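You operate a simulated robot arm through the tools that you are given. There is no shell and no other tool. Be economical: measure what you need, move in short steps, check, and stop when the job is done.

You are at the controls of a simulated robot arm. One attempt, no reset.

## Task
Measure bottle 26 on the colour meter: orange tray if it reads under 50 %, otherwise back in its place.
Fine: purple cover on, one press of the blue read button; the cover goes back on its mat. Set down upright: what you pick out, purple cover.
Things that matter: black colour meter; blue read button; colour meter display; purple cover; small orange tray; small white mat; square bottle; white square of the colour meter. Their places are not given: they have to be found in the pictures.

Only the result counts: the job must be done as asked and must still hold three seconds after the hand-in. Knocking over, shifting, dropping, spilling or breaking anything else fails it. A push-on lid holds only when it is set on centred and level and pressed home; a screw cap is set on level and turned clockwise until tight.

## Robot
A 7-joint arm with a two-finger parallel gripper, fixed in place. Base frame: the origin is at the foot of the arm, x ahead of it, y to its left, z up; the work surface is at about z = 860. Units: mm, degrees, N and s.
With the tool pointing down near the work surface it reaches from about 300 to 700 mm from the base axis. Its first joint turns from -66.0 to 66.0 degrees. Payload 1.57 kg.
The TCP is the grasp point between the finger pads, 30 mm short of the fingertips. In the tool frame z runs along the fingers and y along their closing line. The gripper opens to 110 mm. The fingers are 24 mm wide and 12 mm thick; the gripper's body (48 by 112 mm) begins 78 mm behind the TCP.
Orientation is that of the tool frame in the base frame, as a unit quaternion [w, x, y, z]. With the fingers straight down and closing along the base's y, the tool's x points along the base's -x, its y along +y and its z along -z.

## Interface
- The arm moves only by the tool jog_arm. Its argument "series" is a list of rows, each a list of 7 numbers: the shift along the base's x, y, z in units of 25 mm (1.0 is 25 mm), then the turn, a rotation vector about the base's x, y, z in units of 5 degrees (1.0 is 5 degrees), then the finger opening in mm, from 0 to 110. In form: [[dx, dy, dz, wx, wy, wz, gripper], ...]. A call has 1 to 20 rows; each row shifts and turns the commanded pose from where the row before left it. A call with a number of a shift or a turn outside -1 to 1 is refused whole. Each row takes 0.2 s and may step no farther than 50 mm and 8.6 degrees from the row before; otherwise, or with a gripper value out of range, the whole call is refused. A pose out of reach is approached as far as the arm can. The call stops where the force on the tool passes 70 N (or 10 N more than at its start, if that is more) or the arm is blocked; 0.2 s more then pass. Each finger travels about 108 mm/s and halts on what it meets, pressing with about 43 N; the grip force reading is that of the motor and also rises with nothing between the fingers. The clock runs only during rows and for 0.2 s after the last one: add rows that do not move to give the fingers time. It gives the time, the measured TCP pose, the force on the tool (base axes), the opening and the grip force at its end, in the units of the frame above (readings bear some noise), with the torque about the TCP (base axes, N m) and any sound that the robot's microphone picked up.
- Cameras (640 x 400 px; columns grow to the right, rows downward): "scene" is fixed at [153.4, -386.1, 1396]; the picture's right is [0.86, -0.51, 0.00], its down [-0.32, -0.55, -0.77] and it looks along [0.39, 0.67, -0.64] (base axes); focal length 348 px, centre (320, 200). "wrist" rides on the gripper at [70, 16, -141] in the tool frame; the picture's right is [-0.23, 0.97, 0.00], its down [-0.85, -0.20, -0.48] and it looks along [-0.47, -0.11, 0.88] (tool axes); focal length 222 px, centre (320, 200).
- get_image(camera): a new picture of that camera. The clock stands still meanwhile.
- point_at(camera, pixels): for up to 12 pixels [column, row] of the newest picture of that camera ("zoom" is the newest enlarged one), the place [x, y, z] in the base frame of the surface seen there, good to about 3 mm. The clock stands still meanwhile.
- inspect(camera, box): a new picture of the part [left, top, right, bottom] of that camera's present view, enlarged. The clock stands still meanwhile.
- job_done(): hands the job in; it is judged then, once.

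Keep the steps short. Do not move on a guess: measure, check each grasp and each placing, and mend mistakes. In all there are 80 turns and 34 pictures (those below and enlarged ones count). Leave the gripper open and the arm clear of the work at the hand-in unless told otherwise, and finish with a single line.

The tools are called by a JSON object that holds its "api" and its "payload". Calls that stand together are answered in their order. jog_arm: Moves the arm, as the interface text tells. Its arguments: {"type":"object","properties":{"series":{"type":"array"}},"required":["series"]} The other tools are called the same way: get_image (camera) takes a picture; point_at (camera, pixels) gives the place of the surface under pixels of a picture; inspect (camera, box) takes an enlarged picture of a part of a camera's view; job_done () hands the job in.

At the start:

```text
t: 0.0
ee_pos: [331.9, -34.9, 1163.9]
tool_rot: [0.0, 0.0, 1.0, 0.0]
wrist_force: [0.5, -0.4, 0.4]
ft_torque: [0.0, -0.01, -0.01]
width: 110.0
grasp_force: 0.0
```

scene: 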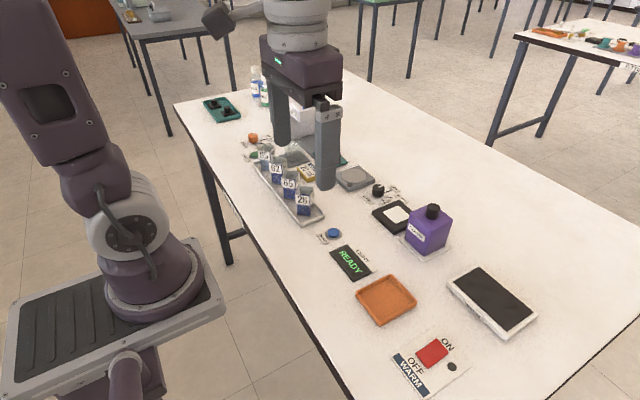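
wrist: 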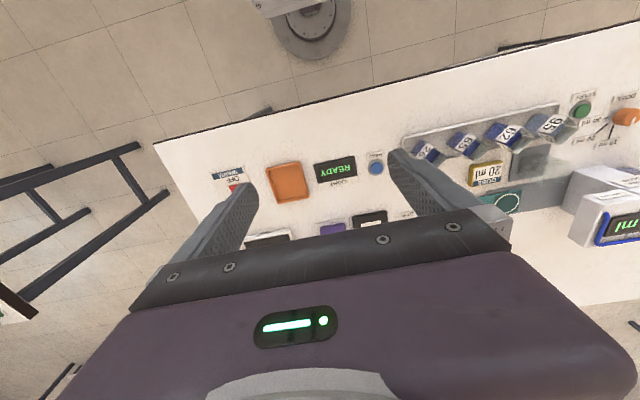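

I see the rack with bottles around (300,195), the meter with white square at (397,215), purple cover at (428,230), blue button (333,232), display READY (350,262), orange tray (386,300). I enlarge the key areas.

{"api": "inspect", "payload": {"camera": "scene", "box": [310, 160, 470, 260]}}

{"api": "inspect", "payload": {"camera": "scene", "box": [230, 130, 358, 250]}}

```text
4.00 times, centred on (390, 210) of scene
```

zoom: 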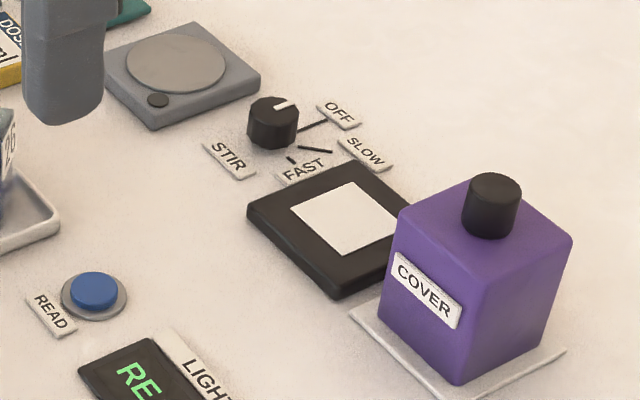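

```text
3.33 times, centred on (294, 190) of scene
```

zoom: 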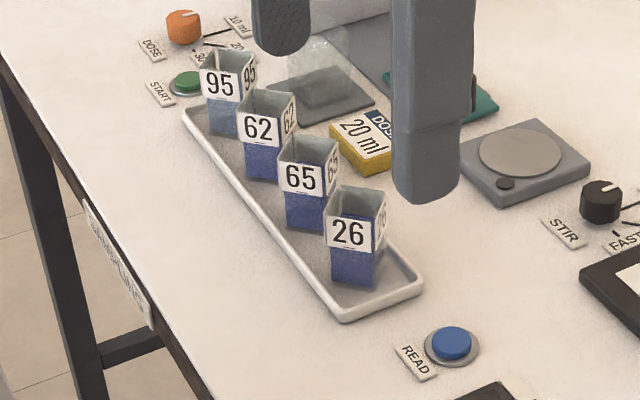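

Bottle 26 is an open square bottle at zoom (355,235). I measure it, the tray and button in the zoom, and the meter, cover and tray in the scene picture.

{"api": "point_at", "payload": {"camera": "zoom", "pixels": [[327, 215], [374, 221], [387, 192], [342, 186], [332, 276], [372, 286], [348, 235], [384, 235], [350, 300], [452, 342], [410, 292], [318, 195]]}}

{"api": "point_at", "payload": {"camera": "scene", "pixels": [[384, 212], [394, 223], [418, 215], [398, 206], [433, 206], [433, 212], [412, 215], [430, 226], [452, 221], [387, 298], [360, 297], [413, 296]]}}

```text
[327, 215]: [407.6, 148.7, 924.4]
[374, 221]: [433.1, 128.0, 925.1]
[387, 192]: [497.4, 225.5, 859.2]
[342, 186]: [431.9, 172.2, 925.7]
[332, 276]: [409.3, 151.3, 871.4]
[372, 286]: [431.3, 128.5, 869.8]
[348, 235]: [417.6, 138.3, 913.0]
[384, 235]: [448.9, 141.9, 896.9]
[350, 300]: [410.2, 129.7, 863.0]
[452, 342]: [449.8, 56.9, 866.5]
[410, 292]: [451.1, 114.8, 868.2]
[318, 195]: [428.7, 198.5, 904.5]
```

```text
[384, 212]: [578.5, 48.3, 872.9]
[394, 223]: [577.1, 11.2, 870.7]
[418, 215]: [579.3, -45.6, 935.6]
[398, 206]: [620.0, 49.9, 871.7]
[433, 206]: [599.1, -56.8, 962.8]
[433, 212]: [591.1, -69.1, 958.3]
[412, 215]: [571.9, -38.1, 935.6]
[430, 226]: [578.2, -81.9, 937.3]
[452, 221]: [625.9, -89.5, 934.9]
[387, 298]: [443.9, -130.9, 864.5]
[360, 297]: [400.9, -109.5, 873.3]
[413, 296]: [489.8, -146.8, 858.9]
```

Bottle 26 is about 33 mm square, rotated ~45°, near (432,150), top at 925. I move the arm left, high up, to see the row from above.

{"api": "jog_arm", "payload": {"series": [[0, 1, 0, 0, 0, 0, 110], [0, 1, 0, 0, 0, 0, 110], [0, 1, 0, 0, 0, 0, 110], [0, 1, 0, 0, 0, 0, 110], [0, 1, 0, 0, 0, 0, 110], [0, 1, 0, 0, 0, 0, 110], [0, 1, 0, 0, 0, 0, 110], [0, 1, 0, 0, 0, 0, 110], [0, 0, 0, 0, 0, 0, 110]]}}

{"api": "get_image", "payload": {"camera": "wrist"}}

{"api": "inspect", "payload": {"camera": "scene", "box": [240, 130, 368, 230]}}

```text
t: 2.0
ee_pos: [331.9, 166.1, 1165.0]
tool_rot: [0.0, 0.0, 1.0, 0.0]
wrist_force: [-0.3, 1.3, -0.6]
ft_torque: [-0.01, 0.0, -0.04]
width: 110.0
grasp_force: 0.1
```

```text
29 pictures are left
```

wrist: 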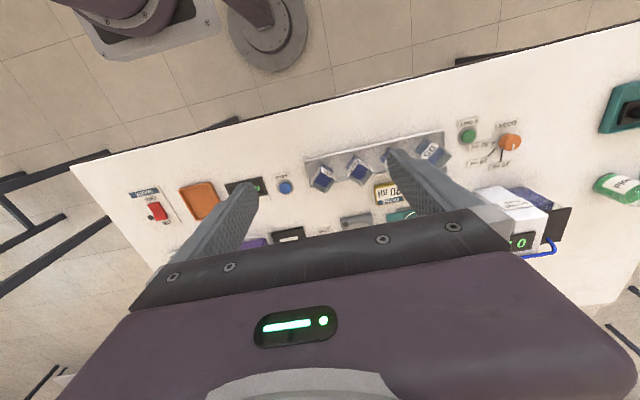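

```text
4.00 times, centred on (304, 180) of scene
```

zoom: 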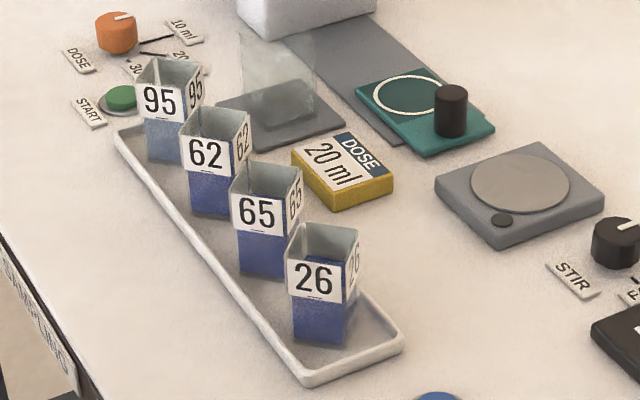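

Now unobstructed. I measure bottle 26's and 65's corners here (zoom), the tray edges, and the dark glass near.

{"api": "point_at", "payload": {"camera": "zoom", "pixels": [[287, 255], [347, 263], [358, 229], [303, 223], [293, 338], [342, 345], [357, 325], [231, 194], [290, 199], [301, 168], [305, 375], [400, 345]]}}

{"api": "inspect", "payload": {"camera": "wrist", "box": [230, 120, 470, 270]}}

```text
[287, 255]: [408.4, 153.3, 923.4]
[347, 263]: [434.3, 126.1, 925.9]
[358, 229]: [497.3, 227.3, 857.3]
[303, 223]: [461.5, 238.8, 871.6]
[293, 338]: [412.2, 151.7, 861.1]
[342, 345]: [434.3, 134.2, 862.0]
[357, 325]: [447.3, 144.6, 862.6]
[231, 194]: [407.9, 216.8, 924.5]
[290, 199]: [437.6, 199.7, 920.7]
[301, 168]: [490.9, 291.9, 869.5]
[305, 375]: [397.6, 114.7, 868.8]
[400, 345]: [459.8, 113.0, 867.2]
```

```text
2.67 times, centred on (350, 195) of wrist
```

zoom: 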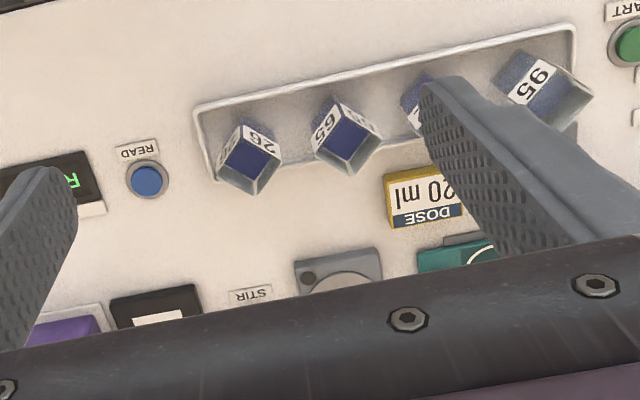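

I measure 26's top rim in the wrist zoom.

{"api": "point_at", "payload": {"camera": "zoom", "pixels": [[217, 176], [252, 193], [280, 155], [246, 145], [244, 119], [313, 153], [347, 173], [378, 142], [345, 108], [248, 165], [228, 150], [262, 140]]}}

{"api": "inspect", "payload": {"camera": "wrist", "box": [300, 155, 380, 205]}}

```text
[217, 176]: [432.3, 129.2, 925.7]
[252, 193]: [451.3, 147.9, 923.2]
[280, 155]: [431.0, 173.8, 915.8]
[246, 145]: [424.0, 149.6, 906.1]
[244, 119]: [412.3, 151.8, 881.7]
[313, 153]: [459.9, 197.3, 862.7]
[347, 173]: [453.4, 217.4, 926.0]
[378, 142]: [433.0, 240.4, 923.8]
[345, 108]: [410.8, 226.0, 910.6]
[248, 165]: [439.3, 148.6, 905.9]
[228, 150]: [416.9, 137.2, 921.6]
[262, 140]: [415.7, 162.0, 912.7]
```

```text
8.00 times, centred on (340, 180) of wrist
```

zoom: 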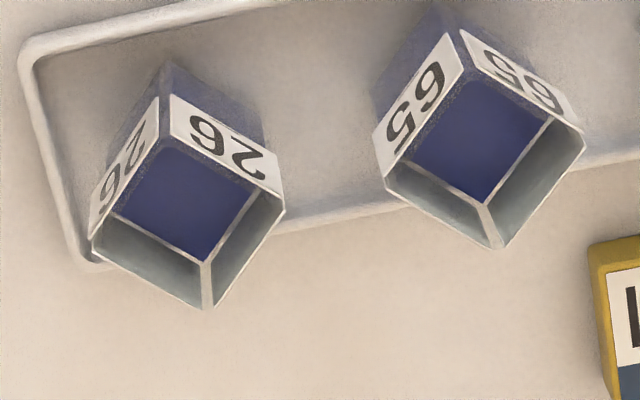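

{"api": "point_at", "payload": {"camera": "zoom", "pixels": [[93, 235], [207, 303], [282, 208], [158, 148], [174, 98], [115, 168], [150, 272], [248, 256], [225, 155], [125, 190], [384, 186], [380, 150]]}}

```text
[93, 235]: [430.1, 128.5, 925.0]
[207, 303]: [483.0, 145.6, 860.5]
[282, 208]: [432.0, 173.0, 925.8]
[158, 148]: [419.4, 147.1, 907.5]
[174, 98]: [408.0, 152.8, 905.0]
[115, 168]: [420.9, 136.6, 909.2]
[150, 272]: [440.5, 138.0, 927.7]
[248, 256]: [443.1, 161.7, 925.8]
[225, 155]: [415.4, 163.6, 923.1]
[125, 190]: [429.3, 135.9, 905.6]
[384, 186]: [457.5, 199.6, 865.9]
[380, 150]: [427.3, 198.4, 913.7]
```

Bottle 26: centre about (431,150.5), edges at about 42°/-48°. Now I measure the meter, cover and mat with an enlarged scene picture.

{"api": "inspect", "payload": {"camera": "scene", "box": [360, 180, 472, 270]}}

```text
4.44 times, centred on (416, 225) of scene
```

zoom: 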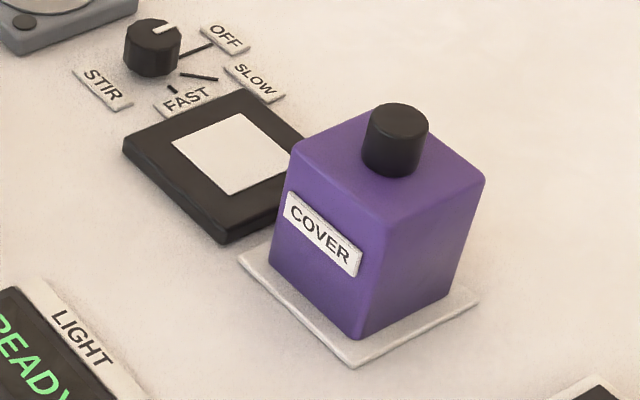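

{"api": "point_at", "payload": {"camera": "zoom", "pixels": [[174, 141], [227, 193], [237, 115], [126, 148], [222, 238], [237, 92], [200, 153], [285, 155], [297, 152], [372, 212], [481, 182], [370, 116]]}}

{"api": "point_at", "payload": {"camera": "zoom", "pixels": [[425, 116], [396, 107], [398, 120], [365, 150], [393, 173], [423, 155], [242, 262], [352, 364], [475, 302], [273, 262], [360, 335], [446, 296]]}}

```text
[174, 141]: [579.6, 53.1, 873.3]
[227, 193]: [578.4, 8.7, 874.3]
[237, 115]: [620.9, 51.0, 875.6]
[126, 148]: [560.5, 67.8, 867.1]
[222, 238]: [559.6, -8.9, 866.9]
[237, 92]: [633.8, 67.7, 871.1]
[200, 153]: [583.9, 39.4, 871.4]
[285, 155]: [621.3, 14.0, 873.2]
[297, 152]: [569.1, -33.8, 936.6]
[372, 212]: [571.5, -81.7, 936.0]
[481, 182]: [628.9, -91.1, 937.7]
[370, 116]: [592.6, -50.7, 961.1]
```

```text
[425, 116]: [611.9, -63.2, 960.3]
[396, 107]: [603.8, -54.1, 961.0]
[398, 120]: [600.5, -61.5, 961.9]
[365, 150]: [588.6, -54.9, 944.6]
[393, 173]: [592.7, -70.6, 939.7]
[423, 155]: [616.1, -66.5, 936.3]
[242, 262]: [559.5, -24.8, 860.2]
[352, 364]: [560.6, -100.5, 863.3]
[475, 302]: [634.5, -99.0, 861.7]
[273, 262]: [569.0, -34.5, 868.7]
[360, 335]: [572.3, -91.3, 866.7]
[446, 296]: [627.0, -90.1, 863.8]
```

White square centre (600,30), z≈873; cover centre (600,-62), mat centre (597.5,-62.5); knob top 961. I go above bottle 26 (431,150.5) at z=1000, yaw -48°, opening 64.

{"api": "jog_arm", "payload": {"series": [[0.396, -0.062, -0.66, 0, 0, -0.96, 64], [0.396, -0.062, -0.66, 0, 0, -0.96, 64], [0.396, -0.062, -0.66, 0, 0, -0.96, 64], [0.396, -0.062, -0.66, 0, 0, -0.96, 64], [0.396, -0.062, -0.66, 0, 0, -0.96, 64], [0.396, -0.062, -0.66, 0, 0, -0.96, 64], [0.396, -0.062, -0.66, 0, 0, -0.96, 64], [0.396, -0.062, -0.66, 0, 0, -0.96, 64], [0.396, -0.062, -0.66, 0, 0, -0.96, 64], [0.396, -0.062, -0.66, 0, 0, -0.96, 64], [0, 0, 0, 0, 0, 0, 64], [0, 0, 0, 0, 0, 0, 64]]}}

{"api": "get_image", "payload": {"camera": "wrist"}}

```text
t: 4.6
ee_pos: [431.8, 149.2, 998.2]
tool_rot: [0.0, 0.407, 0.914, 0.0]
wrist_force: [0.5, 0.0, -0.2]
ft_torque: [0.01, -0.01, -0.05]
width: 63.9
grasp_force: 0.1
```

```text
24 pictures are left
```

wrist: 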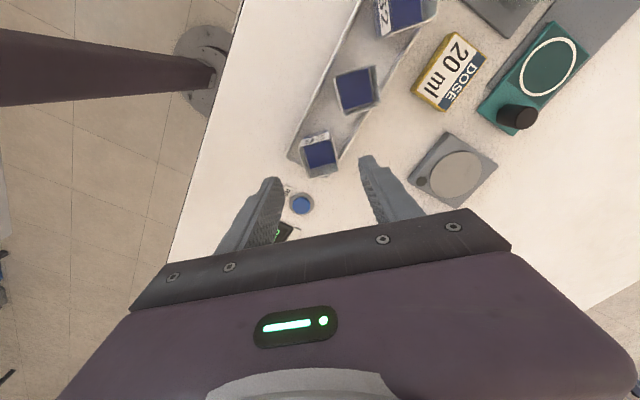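

{"api": "inspect", "payload": {"camera": "wrist", "box": [280, 120, 360, 190]}}

```text
5.71 times, centred on (320, 155) of wrist
```

zoom: 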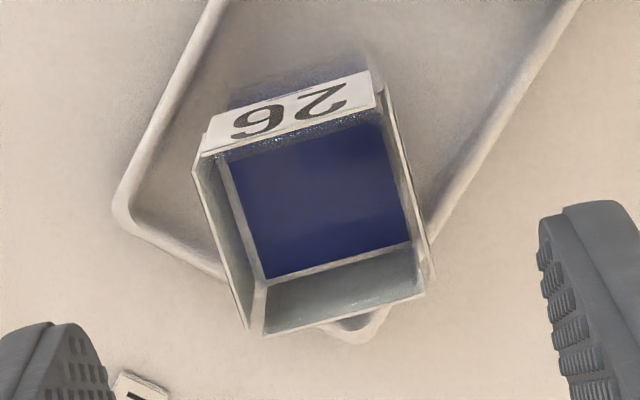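

{"api": "point_at", "payload": {"camera": "zoom", "pixels": [[199, 170], [240, 322], [384, 100], [421, 285], [265, 331], [415, 298], [205, 147], [370, 95], [260, 333], [418, 297], [300, 120], [340, 316]]}}

```text
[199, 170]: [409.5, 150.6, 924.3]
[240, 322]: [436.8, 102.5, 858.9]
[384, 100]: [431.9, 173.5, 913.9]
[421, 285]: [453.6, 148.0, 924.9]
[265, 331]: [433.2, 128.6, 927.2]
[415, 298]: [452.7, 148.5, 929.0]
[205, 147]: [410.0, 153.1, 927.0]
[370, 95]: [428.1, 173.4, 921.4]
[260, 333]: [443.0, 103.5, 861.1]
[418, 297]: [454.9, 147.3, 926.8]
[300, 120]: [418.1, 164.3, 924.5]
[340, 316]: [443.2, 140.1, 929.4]
```

Bottle centre (431.8,150.4), angle ≈44°. I correct the yaw by 1.5°, y by 1 mm, and descend to z=905.

{"api": "jog_arm", "payload": {"series": [[0, 0.05, -0.93, 0, 0, 0.3, 64], [0, 0, -0.93, 0, 0, 0, 64], [0, 0, -0.93, 0, 0, 0, 64], [0, 0, -0.93, 0, 0, 0, 64], [0, 0, 0, 0, 0, 0, 64]]}}

{"api": "get_image", "payload": {"camera": "wrist"}}

```text
t: 5.8
ee_pos: [431.9, 150.3, 906.6]
tool_rot: [0.0, 0.395, 0.919, 0.0]
wrist_force: [-0.1, -0.4, 0.0]
ft_torque: [0.02, -0.04, 0.0]
width: 64.0
grasp_force: 0.1
```

```text
22 pictures are left
```

wrist: 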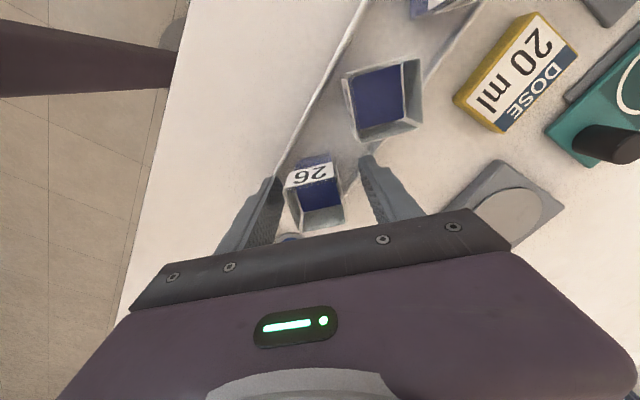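

The bottle sits between the fingers with 65 clear. I close gradually.

{"api": "jog_arm", "payload": {"series": [[0, 0, 0, 0, 0, 0, 45], [0, 0, 0, 0, 0, 0, 36], [0, 0, 0, 0, 0, 0, 30], [0, 0, 0, 0, 0, 0, 26], [0, 0, 0, 0, 0, 0, 26]]}}

```text
t: 7.0
ee_pos: [432.0, 150.5, 907.2]
tool_rot: [0.0, 0.395, 0.919, 0.0]
wrist_force: [0.3, 0.4, -1.0]
ft_torque: [0.01, 0.01, -0.05]
width: 32.9
grasp_force: 41.1
```

Held at 32.9 mm. I lift slowly 60 mm.

{"api": "jog_arm", "payload": {"series": [[0, 0, 0.15, 0, 0, 0, 26], [0, 0, 0.3, 0, 0, 0, 26], [0, 0, 0.4, 0, 0, 0, 26], [0, 0, 0.4, 0, 0, 0, 26], [0, 0, 0.4, 0, 0, 0, 26], [0, 0, 0.4, 0, 0, 0, 26], [0, 0, 0.3, 0, 0, 0, 26], [0, 0, 0.15, 0, 0, 0, 26], [0, 0, 0, 0, 0, 0, 26]]}}

{"api": "inspect", "payload": {"camera": "scene", "box": [240, 130, 400, 230]}}

```text
t: 9.0
ee_pos: [432.2, 151.2, 968.8]
tool_rot: [-0.001, 0.394, 0.919, -0.001]
wrist_force: [-0.2, 0.7, -0.8]
ft_torque: [0.04, 0.01, 0.02]
width: 32.8
grasp_force: 41.2
```

```text
4.00 times, centred on (320, 180) of scene
```

zoom: 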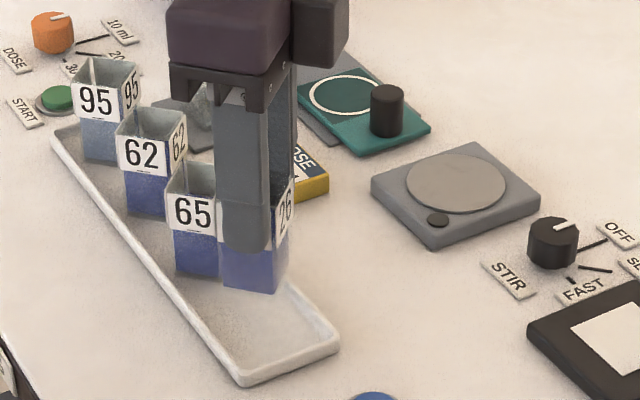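

Clean lift. I now carry it over the white square (600,30), turning 46.5° to align with it.

{"api": "jog_arm", "payload": {"series": [[0.24, -0.173, 0, 0, 0, 0.332, 26], [0.24, -0.173, 0, 0, 0, 0.332, 26], [0.479, -0.346, 0, 0, 0, 0.664, 26], [0.479, -0.346, 0, 0, 0, 0.664, 26], [0.479, -0.346, 0, 0, 0, 0.664, 26], [0.479, -0.346, 0, 0, 0, 0.664, 26], [0.479, -0.346, 0, 0, 0, 0.664, 26], [0.479, -0.346, 0, 0, 0, 0.664, 26], [0.479, -0.346, 0, 0, 0, 0.664, 26], [0.479, -0.346, 0, 0, 0, 0.664, 26], [0.479, -0.346, 0, 0, 0, 0.664, 26], [0.479, -0.346, 0, 0, 0, 0.664, 26], [0.479, -0.346, 0, 0, 0, 0.664, 26], [0.479, -0.346, 0, 0, 0, 0.664, 26], [0.24, -0.173, 0, 0, 0, 0.332, 26], [0.24, -0.173, 0, 0, 0, 0.332, 26], [0, 0, 0, 0, 0, 0, 26], [0, 0, 0, 0, 0, 0, 26]]}}

{"api": "get_image", "payload": {"camera": "scene"}}

```text
t: 12.8
ee_pos: [599.2, 30.2, 969.0]
tool_rot: [-0.001, 0.001, 1.0, 0.0]
wrist_force: [-0.1, 0.4, -0.5]
ft_torque: [-0.01, -0.02, 0.03]
width: 32.9
grasp_force: 40.9
```

```text
20 pictures are left
```

scene: 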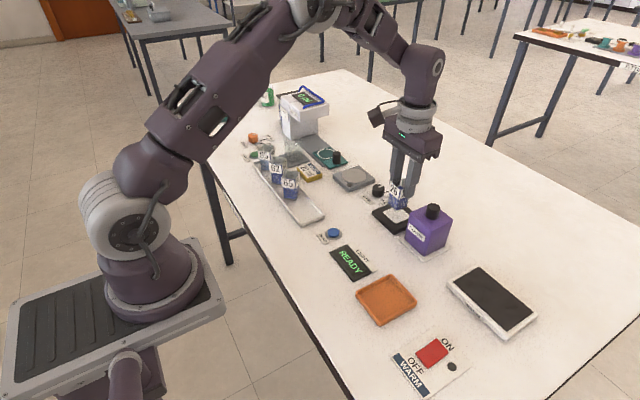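

Positioned over the square. I lower to about 921.

{"api": "jog_arm", "payload": {"series": [[0.03, 0, -0.3, 0, 0, 0, 26], [0, 0, -0.4, 0, 0, 0, 26], [0, 0, -0.4, 0, 0, 0, 26], [0, 0, -0.4, 0, 0, 0, 26], [0, 0, -0.3, 0, 0, 0, 26], [0, 0, -0.1, 0, 0, 0, 26], [0, 0, 0, 0, 0, 0, 26]]}}

{"api": "inspect", "payload": {"camera": "scene", "box": [360, 170, 460, 250]}}

```text
t: 14.4
ee_pos: [602.0, 29.1, 922.3]
tool_rot: [0.002, 0.0, 1.0, 0.001]
wrist_force: [5.1, 0.2, 33.9]
ft_torque: [-0.02, -0.18, -0.01]
width: 33.2
grasp_force: 41.0
```

```text
5.00 times, centred on (410, 210) of scene
```

zoom: 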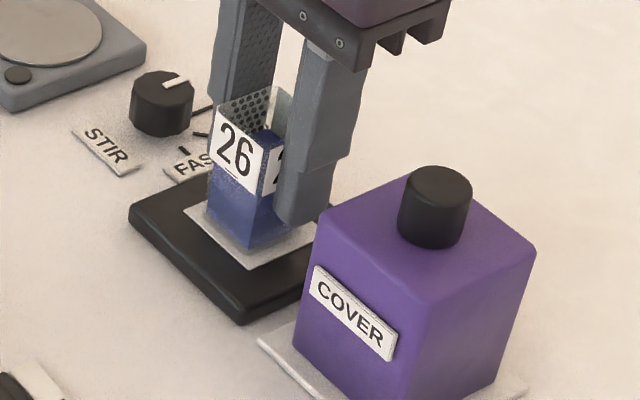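

Already in contact (34 N up) at z 922. I back off 1.5 mm to relieve and check position.

{"api": "jog_arm", "payload": {"series": [[0, 0, 0.05, 0, 0, 0, 26], [0, 0, 0, 0, 0, 0, 26]]}}

{"api": "point_at", "payload": {"camera": "zoom", "pixels": [[209, 212], [250, 248], [285, 232], [187, 208], [247, 265], [214, 117], [265, 150]]}}

```text
t: 15.0
ee_pos: [601.0, 30.3, 922.7]
tool_rot: [0.0, 0.0, 1.0, 0.0]
wrist_force: [8.6, -1.1, 22.5]
ft_torque: [-0.05, -0.44, -0.01]
width: 33.1
grasp_force: 41.2
```

```text
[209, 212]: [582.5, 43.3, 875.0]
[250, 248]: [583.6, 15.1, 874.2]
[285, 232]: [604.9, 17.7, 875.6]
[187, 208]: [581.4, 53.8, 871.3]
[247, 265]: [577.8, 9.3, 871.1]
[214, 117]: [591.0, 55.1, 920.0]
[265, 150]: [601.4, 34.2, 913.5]
```

{"api": "jog_arm", "payload": {"series": [[0, 0, 0.04, 0, 0, 0, 26], [0, 0, 0, 0, 0, 0, 26], [0, 0, 0, 0, 0, 0, 26]]}}

```text
t: 15.8
ee_pos: [598.9, 30.5, 923.4]
tool_rot: [-0.002, 0.0, 1.0, 0.0]
wrist_force: [0.4, 0.3, -0.2]
ft_torque: [0.02, -0.02, -0.01]
width: 33.2
grasp_force: 40.9
```

Unloaded, just at the surface. I release to 64 mm slowly.

{"api": "jog_arm", "payload": {"series": [[0, 0, -0.01, 0, 0, 0, 33], [0, 0, 0, 0, 0, 0, 36], [0, 0, 0, 0, 0, 0, 44], [0, 0, 0, 0, 0, 0, 56], [0, 0, 0, 0, 0, 0, 60], [0, 0, 0, 0, 0, 0, 60]]}}

{"api": "inspect", "payload": {"camera": "scene", "box": [360, 170, 460, 250]}}

```text
t: 17.2
ee_pos: [601.6, 31.8, 922.8]
tool_rot: [-0.001, 0.0, 1.0, 0.0]
wrist_force: [0.4, -1.2, 0.4]
ft_torque: [0.01, -0.01, 0.01]
width: 60.0
grasp_force: 0.0
```

```text
5.00 times, centred on (410, 210) of scene
```

zoom: 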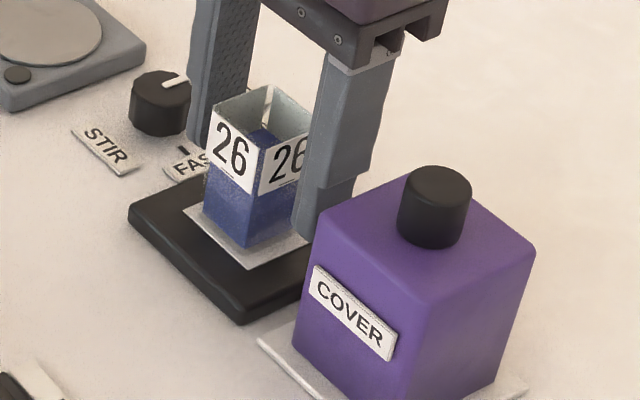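

The bottle stands on the square. I lift to 1032, then move over the cover knob (600,-62) with 50 mm opening.

{"api": "jog_arm", "payload": {"series": [[0, 0, 0.4, 0, 0, 0, 60], [0, 0, 0.8, 0, 0, 0, 60], [0, 0, 0.8, 0, 0, 0, 60], [0, 0, 0.8, 0, 0, 0, 60], [0, 0, 0.8, 0, 0, 0, 60], [0, 0, 0.8, 0, 0, 0, 60], [0, -0.74, 0, 0, 0, 0, 60], [0, -0.74, 0, 0, 0, 0, 60], [0, -0.74, 0, 0, 0, 0, 50], [0, -0.74, 0, 0, 0, 0, 50], [0, -0.74, 0, 0, 0, 0, 50], [0, 0, 0, 0, 0, 0, 50]]}}

{"api": "inspect", "payload": {"camera": "scene", "box": [360, 170, 460, 250]}}

{"api": "get_image", "payload": {"camera": "wrist"}}

```text
t: 19.8
ee_pos: [599.8, -63.4, 1033.2]
tool_rot: [0.0, 0.0, 1.0, 0.0]
wrist_force: [0.4, -0.3, -0.2]
ft_torque: [-0.03, -0.02, -0.01]
width: 50.1
grasp_force: 0.1
```

```text
5.00 times, centred on (410, 210) of scene
```

zoom: 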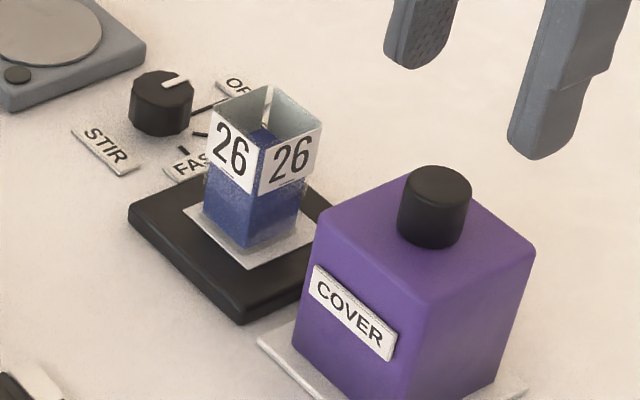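

```text
16 pictures are left
```

wrist: 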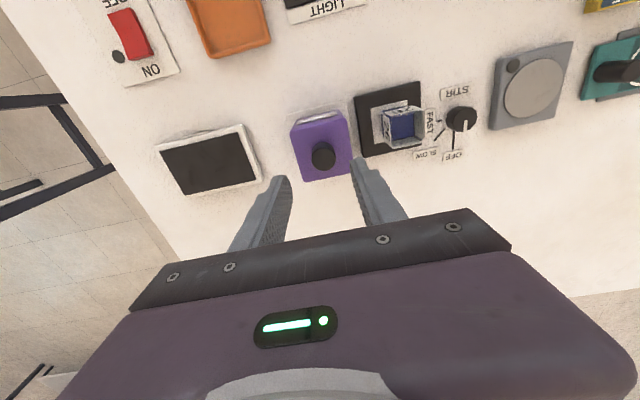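

I measure bottle position (scene zoom) and the knob (wrist picture).

{"api": "point_at", "payload": {"camera": "zoom", "pixels": [[206, 204], [247, 246], [297, 222], [208, 113], [257, 146], [321, 122], [187, 208], [247, 266]]}}

{"api": "point_at", "payload": {"camera": "wrist", "pixels": [[323, 153], [313, 154], [333, 153], [323, 144], [324, 164], [385, 118], [425, 110], [421, 146], [389, 149], [293, 126], [352, 172], [304, 182]]}}

```text
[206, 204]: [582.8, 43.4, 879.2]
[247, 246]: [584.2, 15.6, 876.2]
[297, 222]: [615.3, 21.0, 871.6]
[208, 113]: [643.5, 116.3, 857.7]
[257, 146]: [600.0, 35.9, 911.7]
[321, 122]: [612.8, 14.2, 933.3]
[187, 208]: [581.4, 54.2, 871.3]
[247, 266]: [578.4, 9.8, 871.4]
```

```text
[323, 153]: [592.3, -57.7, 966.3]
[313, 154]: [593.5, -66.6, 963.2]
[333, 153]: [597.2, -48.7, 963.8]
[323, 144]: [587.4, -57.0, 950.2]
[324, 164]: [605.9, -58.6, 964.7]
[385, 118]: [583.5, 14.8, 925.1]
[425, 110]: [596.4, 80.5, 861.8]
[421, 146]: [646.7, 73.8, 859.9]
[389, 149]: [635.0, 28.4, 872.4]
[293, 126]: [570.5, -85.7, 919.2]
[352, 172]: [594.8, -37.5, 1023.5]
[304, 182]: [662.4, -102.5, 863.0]
```

{"api": "inspect", "payload": {"camera": "wrist", "box": [280, 90, 360, 200]}}

```text
3.64 times, centred on (320, 145) of wrist
```

zoom: 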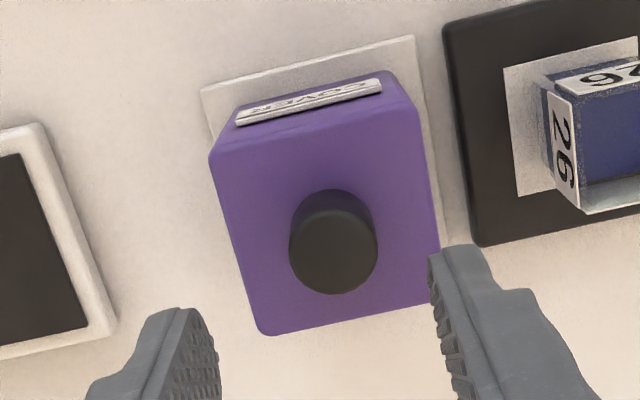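

{"api": "point_at", "payload": {"camera": "zoom", "pixels": [[294, 250], [374, 243], [330, 213], [336, 290], [334, 250], [220, 165], [410, 115], [436, 290], [265, 328], [320, 128], [240, 240], [425, 200]]}}

```text
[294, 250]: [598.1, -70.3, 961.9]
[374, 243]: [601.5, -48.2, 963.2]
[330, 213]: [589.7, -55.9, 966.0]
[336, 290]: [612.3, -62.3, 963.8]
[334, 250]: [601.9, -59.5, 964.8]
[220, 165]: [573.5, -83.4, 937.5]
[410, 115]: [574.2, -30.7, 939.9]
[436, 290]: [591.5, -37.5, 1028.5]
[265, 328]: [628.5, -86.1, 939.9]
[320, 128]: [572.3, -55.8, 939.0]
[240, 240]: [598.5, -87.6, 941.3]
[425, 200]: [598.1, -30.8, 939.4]
```

Knob centre about (601,-60.5), top 963, cover top ~938. I descend to TCP z=971 (tips 941) around the knob.

{"api": "jog_arm", "payload": {"series": [[0.04, 0.1, -0.6, 0, 0, 0, 50], [0, 0, -0.7, 0, 0, 0, 50], [0, 0, -0.7, 0, 0, 0, 50], [0, 0, -0.4, 0, 0, 0, 50], [0, 0, 0, 0, 0, 0, 50]]}}

{"api": "inspect", "payload": {"camera": "scene", "box": [380, 160, 480, 260]}}

```text
t: 21.0
ee_pos: [602.9, -59.7, 973.9]
tool_rot: [0.0, 0.0, 1.0, 0.0]
wrist_force: [-1.1, -0.6, -0.4]
ft_torque: [0.0, 0.0, 0.01]
width: 50.1
grasp_force: 0.2
```

```text
4.00 times, centred on (430, 210) of scene
```

zoom: 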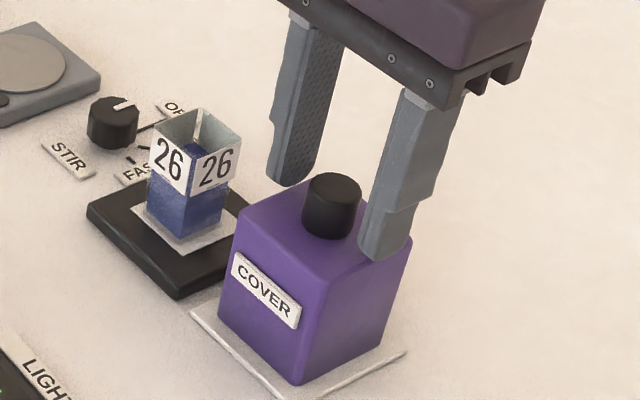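

Fingers straddle the knob above the cover top. I close gradually.

{"api": "jog_arm", "payload": {"series": [[0, 0, 0, 0, 0, 0, 36], [0, 0, 0, 0, 0, 0, 28], [0, 0, 0, 0, 0, 0, 24], [0, 0, 0, 0, 0, 0, 20], [0, 0, 0, 0, 0, 0, 15], [0, 0, 0, 0, 0, 0, 15]]}}

```text
t: 22.4
ee_pos: [602.1, -59.7, 973.2]
tool_rot: [0.0, 0.0, 1.0, 0.001]
wrist_force: [0.0, 0.2, -0.4]
ft_torque: [0.02, 0.01, 0.01]
width: 23.3
grasp_force: 35.6
```

Held at 23.3 mm. I lift 100 mm straight up.

{"api": "jog_arm", "payload": {"series": [[0, 0, 0.2, 0, 0, 0, 15], [0, 0, 0.5, 0, 0, 0, 15], [0, 0, 0.6, 0, 0, 0, 15], [0, 0, 0.6, 0, 0, 0, 15], [0, 0, 0.6, 0, 0, 0, 15], [0, 0, 0.6, 0, 0, 0, 15], [0, 0, 0.6, 0, 0, 0, 15], [0, 0, 0.3, 0, 0, 0, 15], [0, 0, 0, 0, 0, 0, 15]]}}

{"api": "inspect", "payload": {"camera": "scene", "box": [350, 130, 490, 260]}}

```text
t: 24.4
ee_pos: [602.0, -60.8, 1071.9]
tool_rot: [0.001, 0.0, 1.0, -0.001]
wrist_force: [-0.7, -0.3, -0.7]
ft_torque: [0.02, -0.01, 0.0]
width: 23.3
grasp_force: 35.7
```

```text
3.08 times, centred on (420, 195) of scene
```

zoom: 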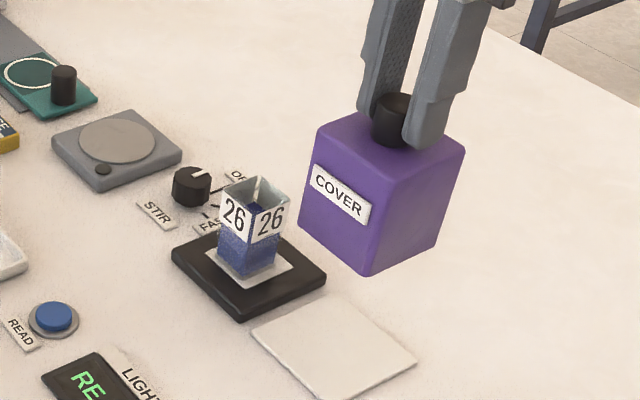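

I check relative positions of cover, bottle, meter and mat from this picture.

{"api": "point_at", "payload": {"camera": "zoom", "pixels": [[305, 222], [367, 270], [434, 241], [460, 155], [320, 133], [218, 262], [247, 277], [274, 262], [253, 331], [327, 399], [415, 361], [330, 300]]}}

{"api": "point_at", "payload": {"camera": "zoom", "pixels": [[206, 249], [241, 284], [291, 263], [174, 259], [240, 315], [324, 280], [250, 243], [288, 186], [280, 250], [377, 113], [390, 120], [335, 190]]}}

```text
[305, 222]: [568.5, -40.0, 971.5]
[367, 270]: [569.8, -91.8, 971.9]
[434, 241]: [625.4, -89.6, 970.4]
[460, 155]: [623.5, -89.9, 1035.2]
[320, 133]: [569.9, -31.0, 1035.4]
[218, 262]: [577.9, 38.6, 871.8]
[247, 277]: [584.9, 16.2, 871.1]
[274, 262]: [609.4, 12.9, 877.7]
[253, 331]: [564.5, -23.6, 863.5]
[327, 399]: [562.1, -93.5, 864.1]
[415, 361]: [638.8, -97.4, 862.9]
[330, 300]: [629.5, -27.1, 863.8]
```

```text
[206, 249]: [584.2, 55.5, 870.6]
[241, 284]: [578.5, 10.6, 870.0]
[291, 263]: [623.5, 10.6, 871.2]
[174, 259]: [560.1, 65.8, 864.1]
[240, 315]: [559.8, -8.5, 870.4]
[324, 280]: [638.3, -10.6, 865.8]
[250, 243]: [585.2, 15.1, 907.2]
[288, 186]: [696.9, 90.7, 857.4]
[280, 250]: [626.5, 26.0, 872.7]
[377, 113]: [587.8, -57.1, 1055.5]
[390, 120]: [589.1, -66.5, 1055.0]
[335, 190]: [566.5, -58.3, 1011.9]
```

Cover is aligned in x within ~1 mm; it needs +91 mm in y. I carry it over the bottle at this height (bottom 970 > bottle top ~935).

{"api": "jog_arm", "payload": {"series": [[0.02, 0.2, 0, 0, 0, 0, 15], [0, 0.5, 0, 0, 0, 0, 15], [0, 0.6, 0, 0, 0, 0, 15], [0, 0.6, 0, 0, 0, 0, 15], [0, 0.6, 0, 0, 0, 0, 15], [0, 0.6, 0, 0, 0, 0, 15], [0, 0.4, 0, 0, 0, 0, 15], [0, 0.14, 0, 0, 0, 0, 15], [0, 0, 0, 0, 0, 0, 15], [0, 0, 0, 0, 0, 0, 15]]}}

{"api": "inspect", "payload": {"camera": "scene", "box": [350, 130, 490, 260]}}

```text
t: 26.6
ee_pos: [601.5, 31.1, 1072.8]
tool_rot: [0.0, 0.0, 1.0, 0.0]
wrist_force: [-0.3, 0.7, -0.8]
ft_torque: [-0.05, 0.03, 0.01]
width: 23.5
grasp_force: 35.7
```

```text
3.08 times, centred on (420, 195) of scene
```

zoom: 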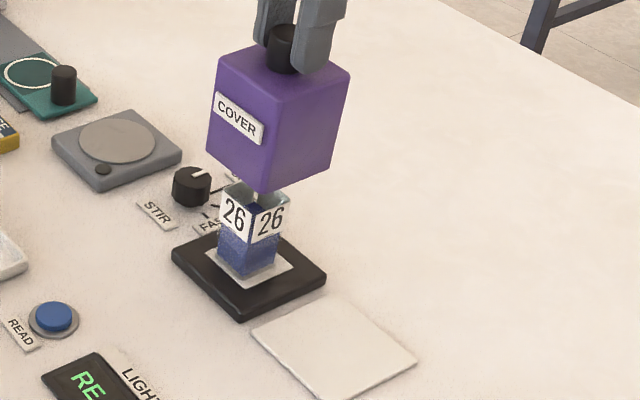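

{"api": "point_at", "payload": {"camera": "zoom", "pixels": [[212, 148], [263, 188], [328, 165], [347, 78], [224, 55], [258, 90], [250, 270], [222, 255], [276, 258], [263, 230], [235, 215], [210, 100]]}}

```text
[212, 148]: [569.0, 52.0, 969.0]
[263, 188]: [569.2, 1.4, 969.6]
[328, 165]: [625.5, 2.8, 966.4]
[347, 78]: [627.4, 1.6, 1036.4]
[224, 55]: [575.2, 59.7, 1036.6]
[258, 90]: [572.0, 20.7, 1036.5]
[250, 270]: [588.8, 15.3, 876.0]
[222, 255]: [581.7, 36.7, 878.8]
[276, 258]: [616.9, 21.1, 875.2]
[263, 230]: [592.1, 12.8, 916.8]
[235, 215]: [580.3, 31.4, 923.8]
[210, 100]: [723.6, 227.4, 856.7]
```

Aligned: cover centre (599,30.7), bottle (599.5,31). I lower 78 mm watching the force.

{"api": "jog_arm", "payload": {"series": [[0, 0, -0.3, 0, 0, 0, 15], [0, 0, -0.4, 0, 0, 0, 15], [0, 0, -0.4, 0, 0, 0, 15], [0, 0, -0.4, 0, 0, 0, 15], [0, 0, -0.4, 0, 0, 0, 15], [0, 0, -0.4, 0, 0, 0, 15], [0, 0, -0.4, 0, 0, 0, 15], [0, 0, -0.3, 0, 0, 0, 15], [0, 0, -0.12, 0, 0, 0, 15], [0, 0, 0, 0, 0, 0, 15]]}}

```text
t: 28.8
ee_pos: [602.4, 31.2, 995.2]
tool_rot: [0.0, 0.0, 1.0, 0.0]
wrist_force: [-0.4, -1.1, -0.5]
ft_torque: [0.0, 0.04, 0.01]
width: 23.7
grasp_force: 36.1
```

No contact yet. I lower in 2 mm steps.

{"api": "jog_arm", "payload": {"series": [[0, 0, -0.1, 0, 0, 0, 15], [0, 0, -0.1, 0, 0, 0, 15], [0, 0, -0.1, 0, 0, 0, 15], [0, 0, 0, 0, 0, 0, 15]]}}

```text
t: 29.8
ee_pos: [602.5, 30.7, 987.0]
tool_rot: [0.001, -0.001, 1.0, 0.001]
wrist_force: [0.0, -0.2, -0.7]
ft_torque: [-0.01, 0.0, 0.01]
width: 23.4
grasp_force: 35.9
```

{"api": "jog_arm", "payload": {"series": [[0, 0, -0.06, 0, 0, 0, 15], [0, 0, -0.06, 0, 0, 0, 15], [0, 0, 0, 0, 0, 0, 15]]}}

{"api": "inspect", "payload": {"camera": "scene", "box": [350, 160, 470, 250]}}

```text
t: 30.6
ee_pos: [601.2, 30.0, 984.4]
tool_rot: [0.0, 0.0, 1.0, 0.0]
wrist_force: [0.3, -0.6, 0.2]
ft_torque: [0.0, -0.01, -0.01]
width: 23.5
grasp_force: 35.5
```

```text
4.44 times, centred on (410, 205) of scene
```

zoom: 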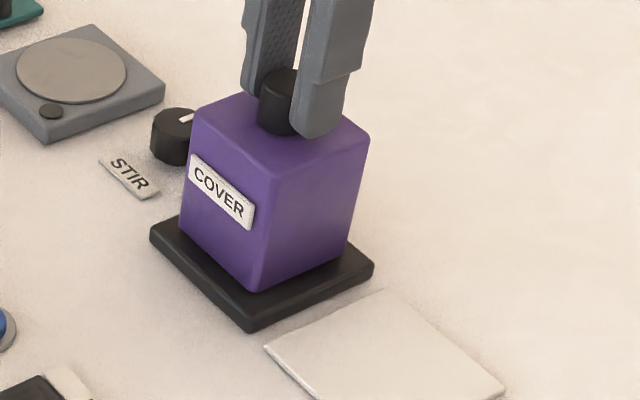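

The cover is very near the meter; still no contact force. I continue in 1 mm steps.

{"api": "jog_arm", "payload": {"series": [[0, 0, -0.04, 0, 0, 0, 15], [0, 0, 0, 0, 0, 0, 15]]}}

{"api": "jog_arm", "payload": {"series": [[0, 0, -0.04, 0, 0, 0, 15], [0, 0, 0, 0, 0, 0, 15]]}}

```text
t: 31.2
ee_pos: [601.9, 31.1, 983.6]
tool_rot: [0.001, 0.0, 1.0, -0.001]
wrist_force: [0.3, -0.2, -0.6]
ft_torque: [0.0, 0.03, -0.02]
width: 23.1
grasp_force: 36.0
```

```text
t: 31.8
ee_pos: [600.8, 30.4, 982.0]
tool_rot: [0.0, 0.0, 1.0, 0.0]
wrist_force: [-1.2, -0.8, -1.2]
ft_torque: [0.02, -0.01, -0.01]
width: 23.4
grasp_force: 35.5
```

{"api": "jog_arm", "payload": {"series": [[0, 0, -0.04, 0, 0, 0, 15], [0, 0, 0, 0, 0, 0, 15]]}}

```text
t: 32.4
ee_pos: [601.6, 30.8, 983.1]
tool_rot: [0.001, 0.0, 1.0, 0.0]
wrist_force: [-0.8, -1.2, 10.4]
ft_torque: [0.08, 0.34, 0.01]
width: 23.2
grasp_force: 35.8
```

Contact (10 N): the cover sits on the meter. I release and rise.

{"api": "jog_arm", "payload": {"series": [[0, 0, 0.01, 0, 0, 0, 22], [0, 0, 0, 0, 0, 0, 28], [0, 0, 0, 0, 0, 0, 40], [0, 0, 0, 0, 0, 0, 50], [0, 0, 0.4, 0, 0, 0, 50], [0, 0, 0.8, 0, 0, 0, 50], [0, 0, 0.8, 0, 0, 0, 50], [0, 0, 0.8, 0, 0, 0, 30], [0, 0, 0, 0, 0, 0, 0], [0, 0, 0, 0, 0, 0, 0]]}}

{"api": "inspect", "payload": {"camera": "scene", "box": [310, 170, 470, 290]}}

```text
t: 34.6
ee_pos: [601.5, 31.0, 1053.5]
tool_rot: [0.001, -0.001, 1.0, 0.0]
wrist_force: [-0.2, 0.2, -0.8]
ft_torque: [-0.01, 0.0, 0.02]
width: 0.0
grasp_force: 21.4
```

```text
3.33 times, centred on (390, 230) of scene
```

zoom: 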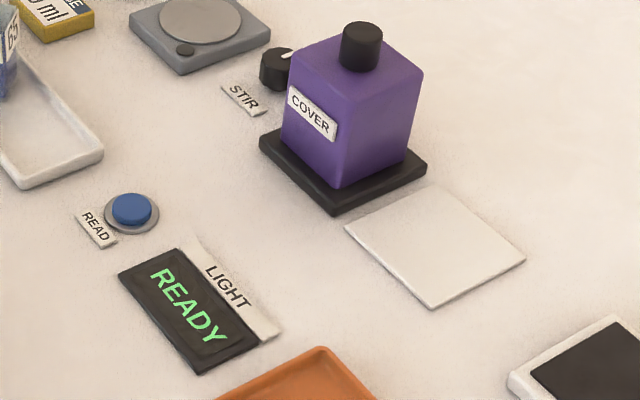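

Cover well seated; display still READY. I measure the button.

{"api": "point_at", "payload": {"camera": "zoom", "pixels": [[131, 208], [114, 207], [150, 208], [132, 196], [132, 219], [106, 215], [158, 214]]}}

```text
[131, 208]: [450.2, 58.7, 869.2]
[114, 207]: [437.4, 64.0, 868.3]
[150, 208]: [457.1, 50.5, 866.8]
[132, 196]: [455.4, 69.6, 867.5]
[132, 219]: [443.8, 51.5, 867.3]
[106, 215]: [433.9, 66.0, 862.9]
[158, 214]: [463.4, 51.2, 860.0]
```

Button centre (449,58.5), top ≈868. I go above it with closed fingers, to TCP z≈915 (tips 885).

{"api": "jog_arm", "payload": {"series": [[-0.76, 0.137, 0, 0, 0, 0, 0], [-0.76, 0.137, 0, 0, 0, 0, 0], [-0.76, 0.137, 0, 0, 0, 0, 0], [-0.76, 0.137, 0, 0, 0, 0, 0], [-0.76, 0.137, 0, 0, 0, 0, 0], [-0.76, 0.137, 0, 0, 0, 0, 0], [-0.76, 0.137, 0, 0, 0, 0, 0], [-0.76, 0.137, 0, 0, 0, 0, 0], [0, 0, -0.9, 0, 0, 0, 0], [0, 0, -0.9, 0, 0, 0, 0], [0, 0, -0.9, 0, 0, 0, 0], [0, 0, -0.9, 0, 0, 0, 0], [0, 0, -0.9, 0, 0, 0, 0], [0, 0, -0.9, 0, 0, 0, 0], [0, 0, 0, 0, 0, 0, 0]]}}

{"api": "inspect", "payload": {"camera": "scene", "box": [300, 190, 390, 270]}}

```text
t: 37.8
ee_pos: [450.1, 58.3, 917.7]
tool_rot: [0.0, -0.001, 1.0, 0.0]
wrist_force: [0.1, -1.1, -0.1]
ft_torque: [-0.01, 0.01, -0.02]
width: 0.3
grasp_force: 21.2
```

```text
5.00 times, centred on (345, 230) of scene
```

zoom: 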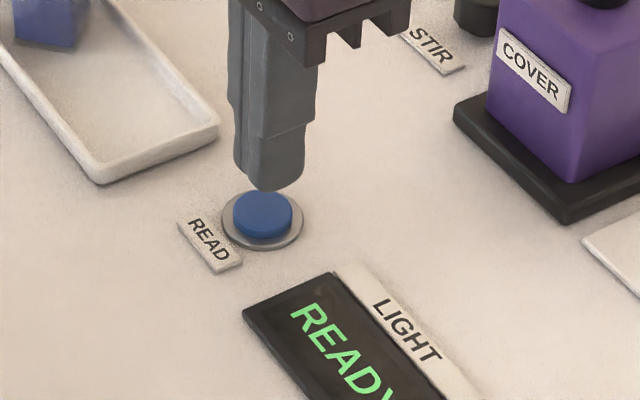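

Above the button. I lower 16 mm, then in small steps without backing off, for one press.

{"api": "jog_arm", "payload": {"series": [[0, 0, -0.3, 0, 0, 0, 0], [0, 0, -0.3, 0, 0, 0, 0], [0, 0, 0, 0, 0, 0, 0]]}}

{"api": "jog_arm", "payload": {"series": [[0, 0, -0.08, 0, 0, 0, 0], [0, 0, -0.08, 0, 0, 0, 0], [0, 0, 0, 0, 0, 0, 0]]}}

```text
t: 38.6
ee_pos: [450.6, 57.4, 904.1]
tool_rot: [0.001, 0.0, 1.0, -0.001]
wrist_force: [0.9, 0.0, 0.0]
ft_torque: [-0.04, 0.01, 0.01]
width: 0.0
grasp_force: 20.5
```

```text
t: 39.4
ee_pos: [450.2, 58.1, 898.6]
tool_rot: [-0.001, 0.001, 1.0, -0.001]
wrist_force: [-0.4, 0.3, 0.2]
ft_torque: [0.0, -0.03, 0.0]
width: 0.0
grasp_force: 21.7
```

{"api": "jog_arm", "payload": {"series": [[0, 0, -0.06, 0, 0, 0, 0], [0, 0, 0, 0, 0, 0, 0]]}}

{"api": "jog_arm", "payload": {"series": [[0, 0, -0.06, 0, 0, 0, 0], [0, 0, 0, 0, 0, 0, 0]]}}

```text
t: 40.0
ee_pos: [450.9, 58.6, 895.8]
tool_rot: [0.0, 0.0, 1.0, 0.0]
wrist_force: [-0.6, -1.6, 1.3]
ft_torque: [0.03, -0.03, 0.02]
width: 0.0
grasp_force: 21.1
heard: click
```

```text
t: 40.6
ee_pos: [449.9, 58.8, 895.5]
tool_rot: [0.0, 0.0, 1.0, 0.001]
wrist_force: [1.6, -0.1, 2.6]
ft_torque: [0.0, -0.05, 0.0]
width: 0.0
grasp_force: 21.5
```

A click was heard. I rise 75 mm and read the display.

{"api": "jog_arm", "payload": {"series": [[0, 0, 0.8, 0, 0, 0, 0], [0, 0, 0.8, 0, 0, 0, 0], [0, 0, 0.8, 0, 0, 0, 0], [0, 0, 0.8, 0, 0, 0, 0], [0, 0, 0, 0, 0, 0, 0]]}}

{"api": "inspect", "payload": {"camera": "scene", "box": [300, 220, 430, 330]}}

```text
t: 41.8
ee_pos: [449.9, 57.7, 975.8]
tool_rot: [0.0, -0.001, 1.0, 0.001]
wrist_force: [-0.8, 0.2, 0.2]
ft_torque: [-0.02, -0.01, 0.04]
width: 0.0
grasp_force: 21.1
```

```text
3.64 times, centred on (365, 275) of scene
```

zoom: 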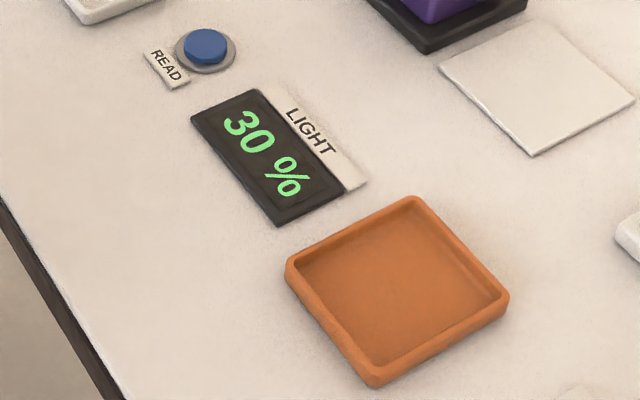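

Reads 30 % → orange tray. I measure the tray, and then return for the cover.

{"api": "point_at", "payload": {"camera": "zoom", "pixels": [[290, 265], [410, 200], [503, 297], [374, 378], [298, 263], [408, 212], [491, 292], [376, 360], [395, 285], [340, 280], [440, 300], [400, 230]]}}

{"api": "jog_arm", "payload": {"series": [[0, 0, 0.78, 0, 0, 0, 0], [0, 0, 0.8, 0, 0, 0, 0], [0, 0, 0.8, 0, 0, 0, 0], [0, 0, 0.8, 0, 0, 0, 50], [0.762, -0.137, 0, 0, 0, 0, 50], [0.76, -0.137, 0, 0, 0, 0, 50], [0.76, -0.137, 0, 0, 0, 0, 50], [0.76, -0.137, 0, 0, 0, 0, 50], [0.76, -0.137, 0, 0, 0, 0, 50], [0.76, -0.137, 0, 0, 0, 0, 50], [0.76, -0.137, 0, 0, 0, 0, 50], [0.76, -0.137, 0, 0, 0, 0, 50], [0, 0, 0, 0, 0, 0, 50]]}}

```text
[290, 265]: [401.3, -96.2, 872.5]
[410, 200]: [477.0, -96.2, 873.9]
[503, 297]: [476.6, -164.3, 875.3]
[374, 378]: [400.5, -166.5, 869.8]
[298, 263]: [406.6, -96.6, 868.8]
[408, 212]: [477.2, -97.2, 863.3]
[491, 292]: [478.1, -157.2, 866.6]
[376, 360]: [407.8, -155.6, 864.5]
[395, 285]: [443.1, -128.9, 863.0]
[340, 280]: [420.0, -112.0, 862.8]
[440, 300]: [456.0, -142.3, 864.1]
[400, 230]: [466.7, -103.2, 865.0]
```

```text
t: 44.6
ee_pos: [602.6, 32.0, 1054.1]
tool_rot: [0.0, -0.001, 1.0, 0.001]
wrist_force: [0.4, 0.1, 0.6]
ft_torque: [0.01, 0.01, -0.01]
width: 50.4
grasp_force: 0.1
```

Tray centre ≈(440,-130), floor 863. I descend to the knob (z≈983) and grip.

{"api": "jog_arm", "payload": {"series": [[0, 0, -0.8, 0, 0, 0, 50], [0, 0, -0.8, 0, 0, 0, 50], [0, 0, -0.8, 0, 0, 0, 50], [0, 0, -0.38, 0, 0, 0, 50], [0, 0, 0, 0, 0, 0, 50]]}}

{"api": "jog_arm", "payload": {"series": [[0, 0, 0, 0, 0, 0, 36], [0, 0, 0, 0, 0, 0, 28], [0, 0, 0, 0, 0, 0, 24], [0, 0, 0, 0, 0, 0, 20], [0, 0, 0, 0, 0, 0, 15], [0, 0, 0, 0, 0, 0, 15]]}}

```text
t: 45.8
ee_pos: [602.9, 31.3, 983.0]
tool_rot: [0.0, 0.0, 1.0, 0.0]
wrist_force: [-0.3, 0.3, 0.5]
ft_torque: [0.02, 0.02, -0.02]
width: 50.3
grasp_force: 0.1
```

```text
t: 47.2
ee_pos: [603.5, 32.4, 984.4]
tool_rot: [0.0, 0.0, 1.0, 0.0]
wrist_force: [0.8, 0.1, -0.3]
ft_torque: [0.02, 0.04, 0.04]
width: 23.2
grasp_force: 36.0
```

Knob gripped. I lift 90 mm, then carry back 92 mm in -y over the mat.

{"api": "jog_arm", "payload": {"series": [[0, 0, 0.2, 0, 0, 0, 15], [0, 0, 0.5, 0, 0, 0, 15], [0, 0, 0.6, 0, 0, 0, 15], [0, 0, 0.6, 0, 0, 0, 15], [0, 0, 0.6, 0, 0, 0, 15], [0, 0, 0.6, 0, 0, 0, 15], [0, 0, 0.4, 0, 0, 0, 15], [0, 0, 0.1, 0, 0, 0, 15], [0, 0, 0, 0, 0, 0, 15], [0, -0.2, 0, 0, 0, 0, 15], [0, -0.5, 0, 0, 0, 0, 15], [0, -0.6, 0, 0, 0, 0, 15], [-0.04, -0.6, 0, 0, 0, 0, 15], [0, -0.6, 0, 0, 0, 0, 15], [0, -0.6, 0, 0, 0, 0, 15], [0, -0.44, 0, 0, 0, 0, 15], [0, -0.14, 0, 0, 0, 0, 15], [0, 0, 0, 0, 0, 0, 15]]}}

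{"api": "inspect", "payload": {"camera": "scene", "box": [350, 130, 490, 260]}}

```text
t: 51.0
ee_pos: [602.1, -60.8, 1074.4]
tool_rot: [0.0, 0.0, 1.0, -0.001]
wrist_force: [0.0, 0.7, -0.9]
ft_torque: [0.02, 0.0, -0.02]
width: 23.1
grasp_force: 35.8
```

```text
3.08 times, centred on (420, 195) of scene
```

zoom: 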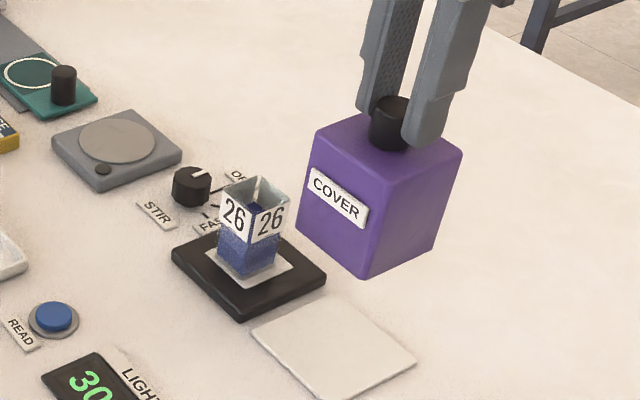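

Cover is above the mat, bottle still standing. I lower 96 mm.

{"api": "jog_arm", "payload": {"series": [[0, 0, -0.3, 0, 0, 0, 15], [0, 0, -0.5, 0, 0, 0, 15], [0, 0, -0.6, 0, 0, 0, 15], [0, 0, -0.6, 0, 0, 0, 15], [0, 0, -0.6, 0, 0, 0, 15], [0, 0, -0.5, 0, 0, 0, 15], [0, 0, -0.4, 0, 0, 0, 15], [0, 0, -0.2, 0, 0, 0, 15], [0, 0, -0.14, 0, 0, 0, 15], [0, 0, 0, 0, 0, 0, 15]]}}

{"api": "jog_arm", "payload": {"series": [[0, 0, -0.06, 0, 0, 0, 15], [0, 0, 0, 0, 0, 0, 15]]}}

```text
t: 53.2
ee_pos: [600.4, -59.9, 978.1]
tool_rot: [0.001, 0.0, 1.0, 0.0]
wrist_force: [0.1, 0.1, -0.4]
ft_torque: [0.04, 0.01, 0.01]
width: 23.6
grasp_force: 35.9
```

```text
t: 53.8
ee_pos: [602.1, -60.9, 977.9]
tool_rot: [0.0, 0.0, 1.0, 0.0]
wrist_force: [-1.1, -0.5, 0.1]
ft_torque: [-0.01, -0.01, 0.0]
width: 23.3
grasp_force: 35.5
```

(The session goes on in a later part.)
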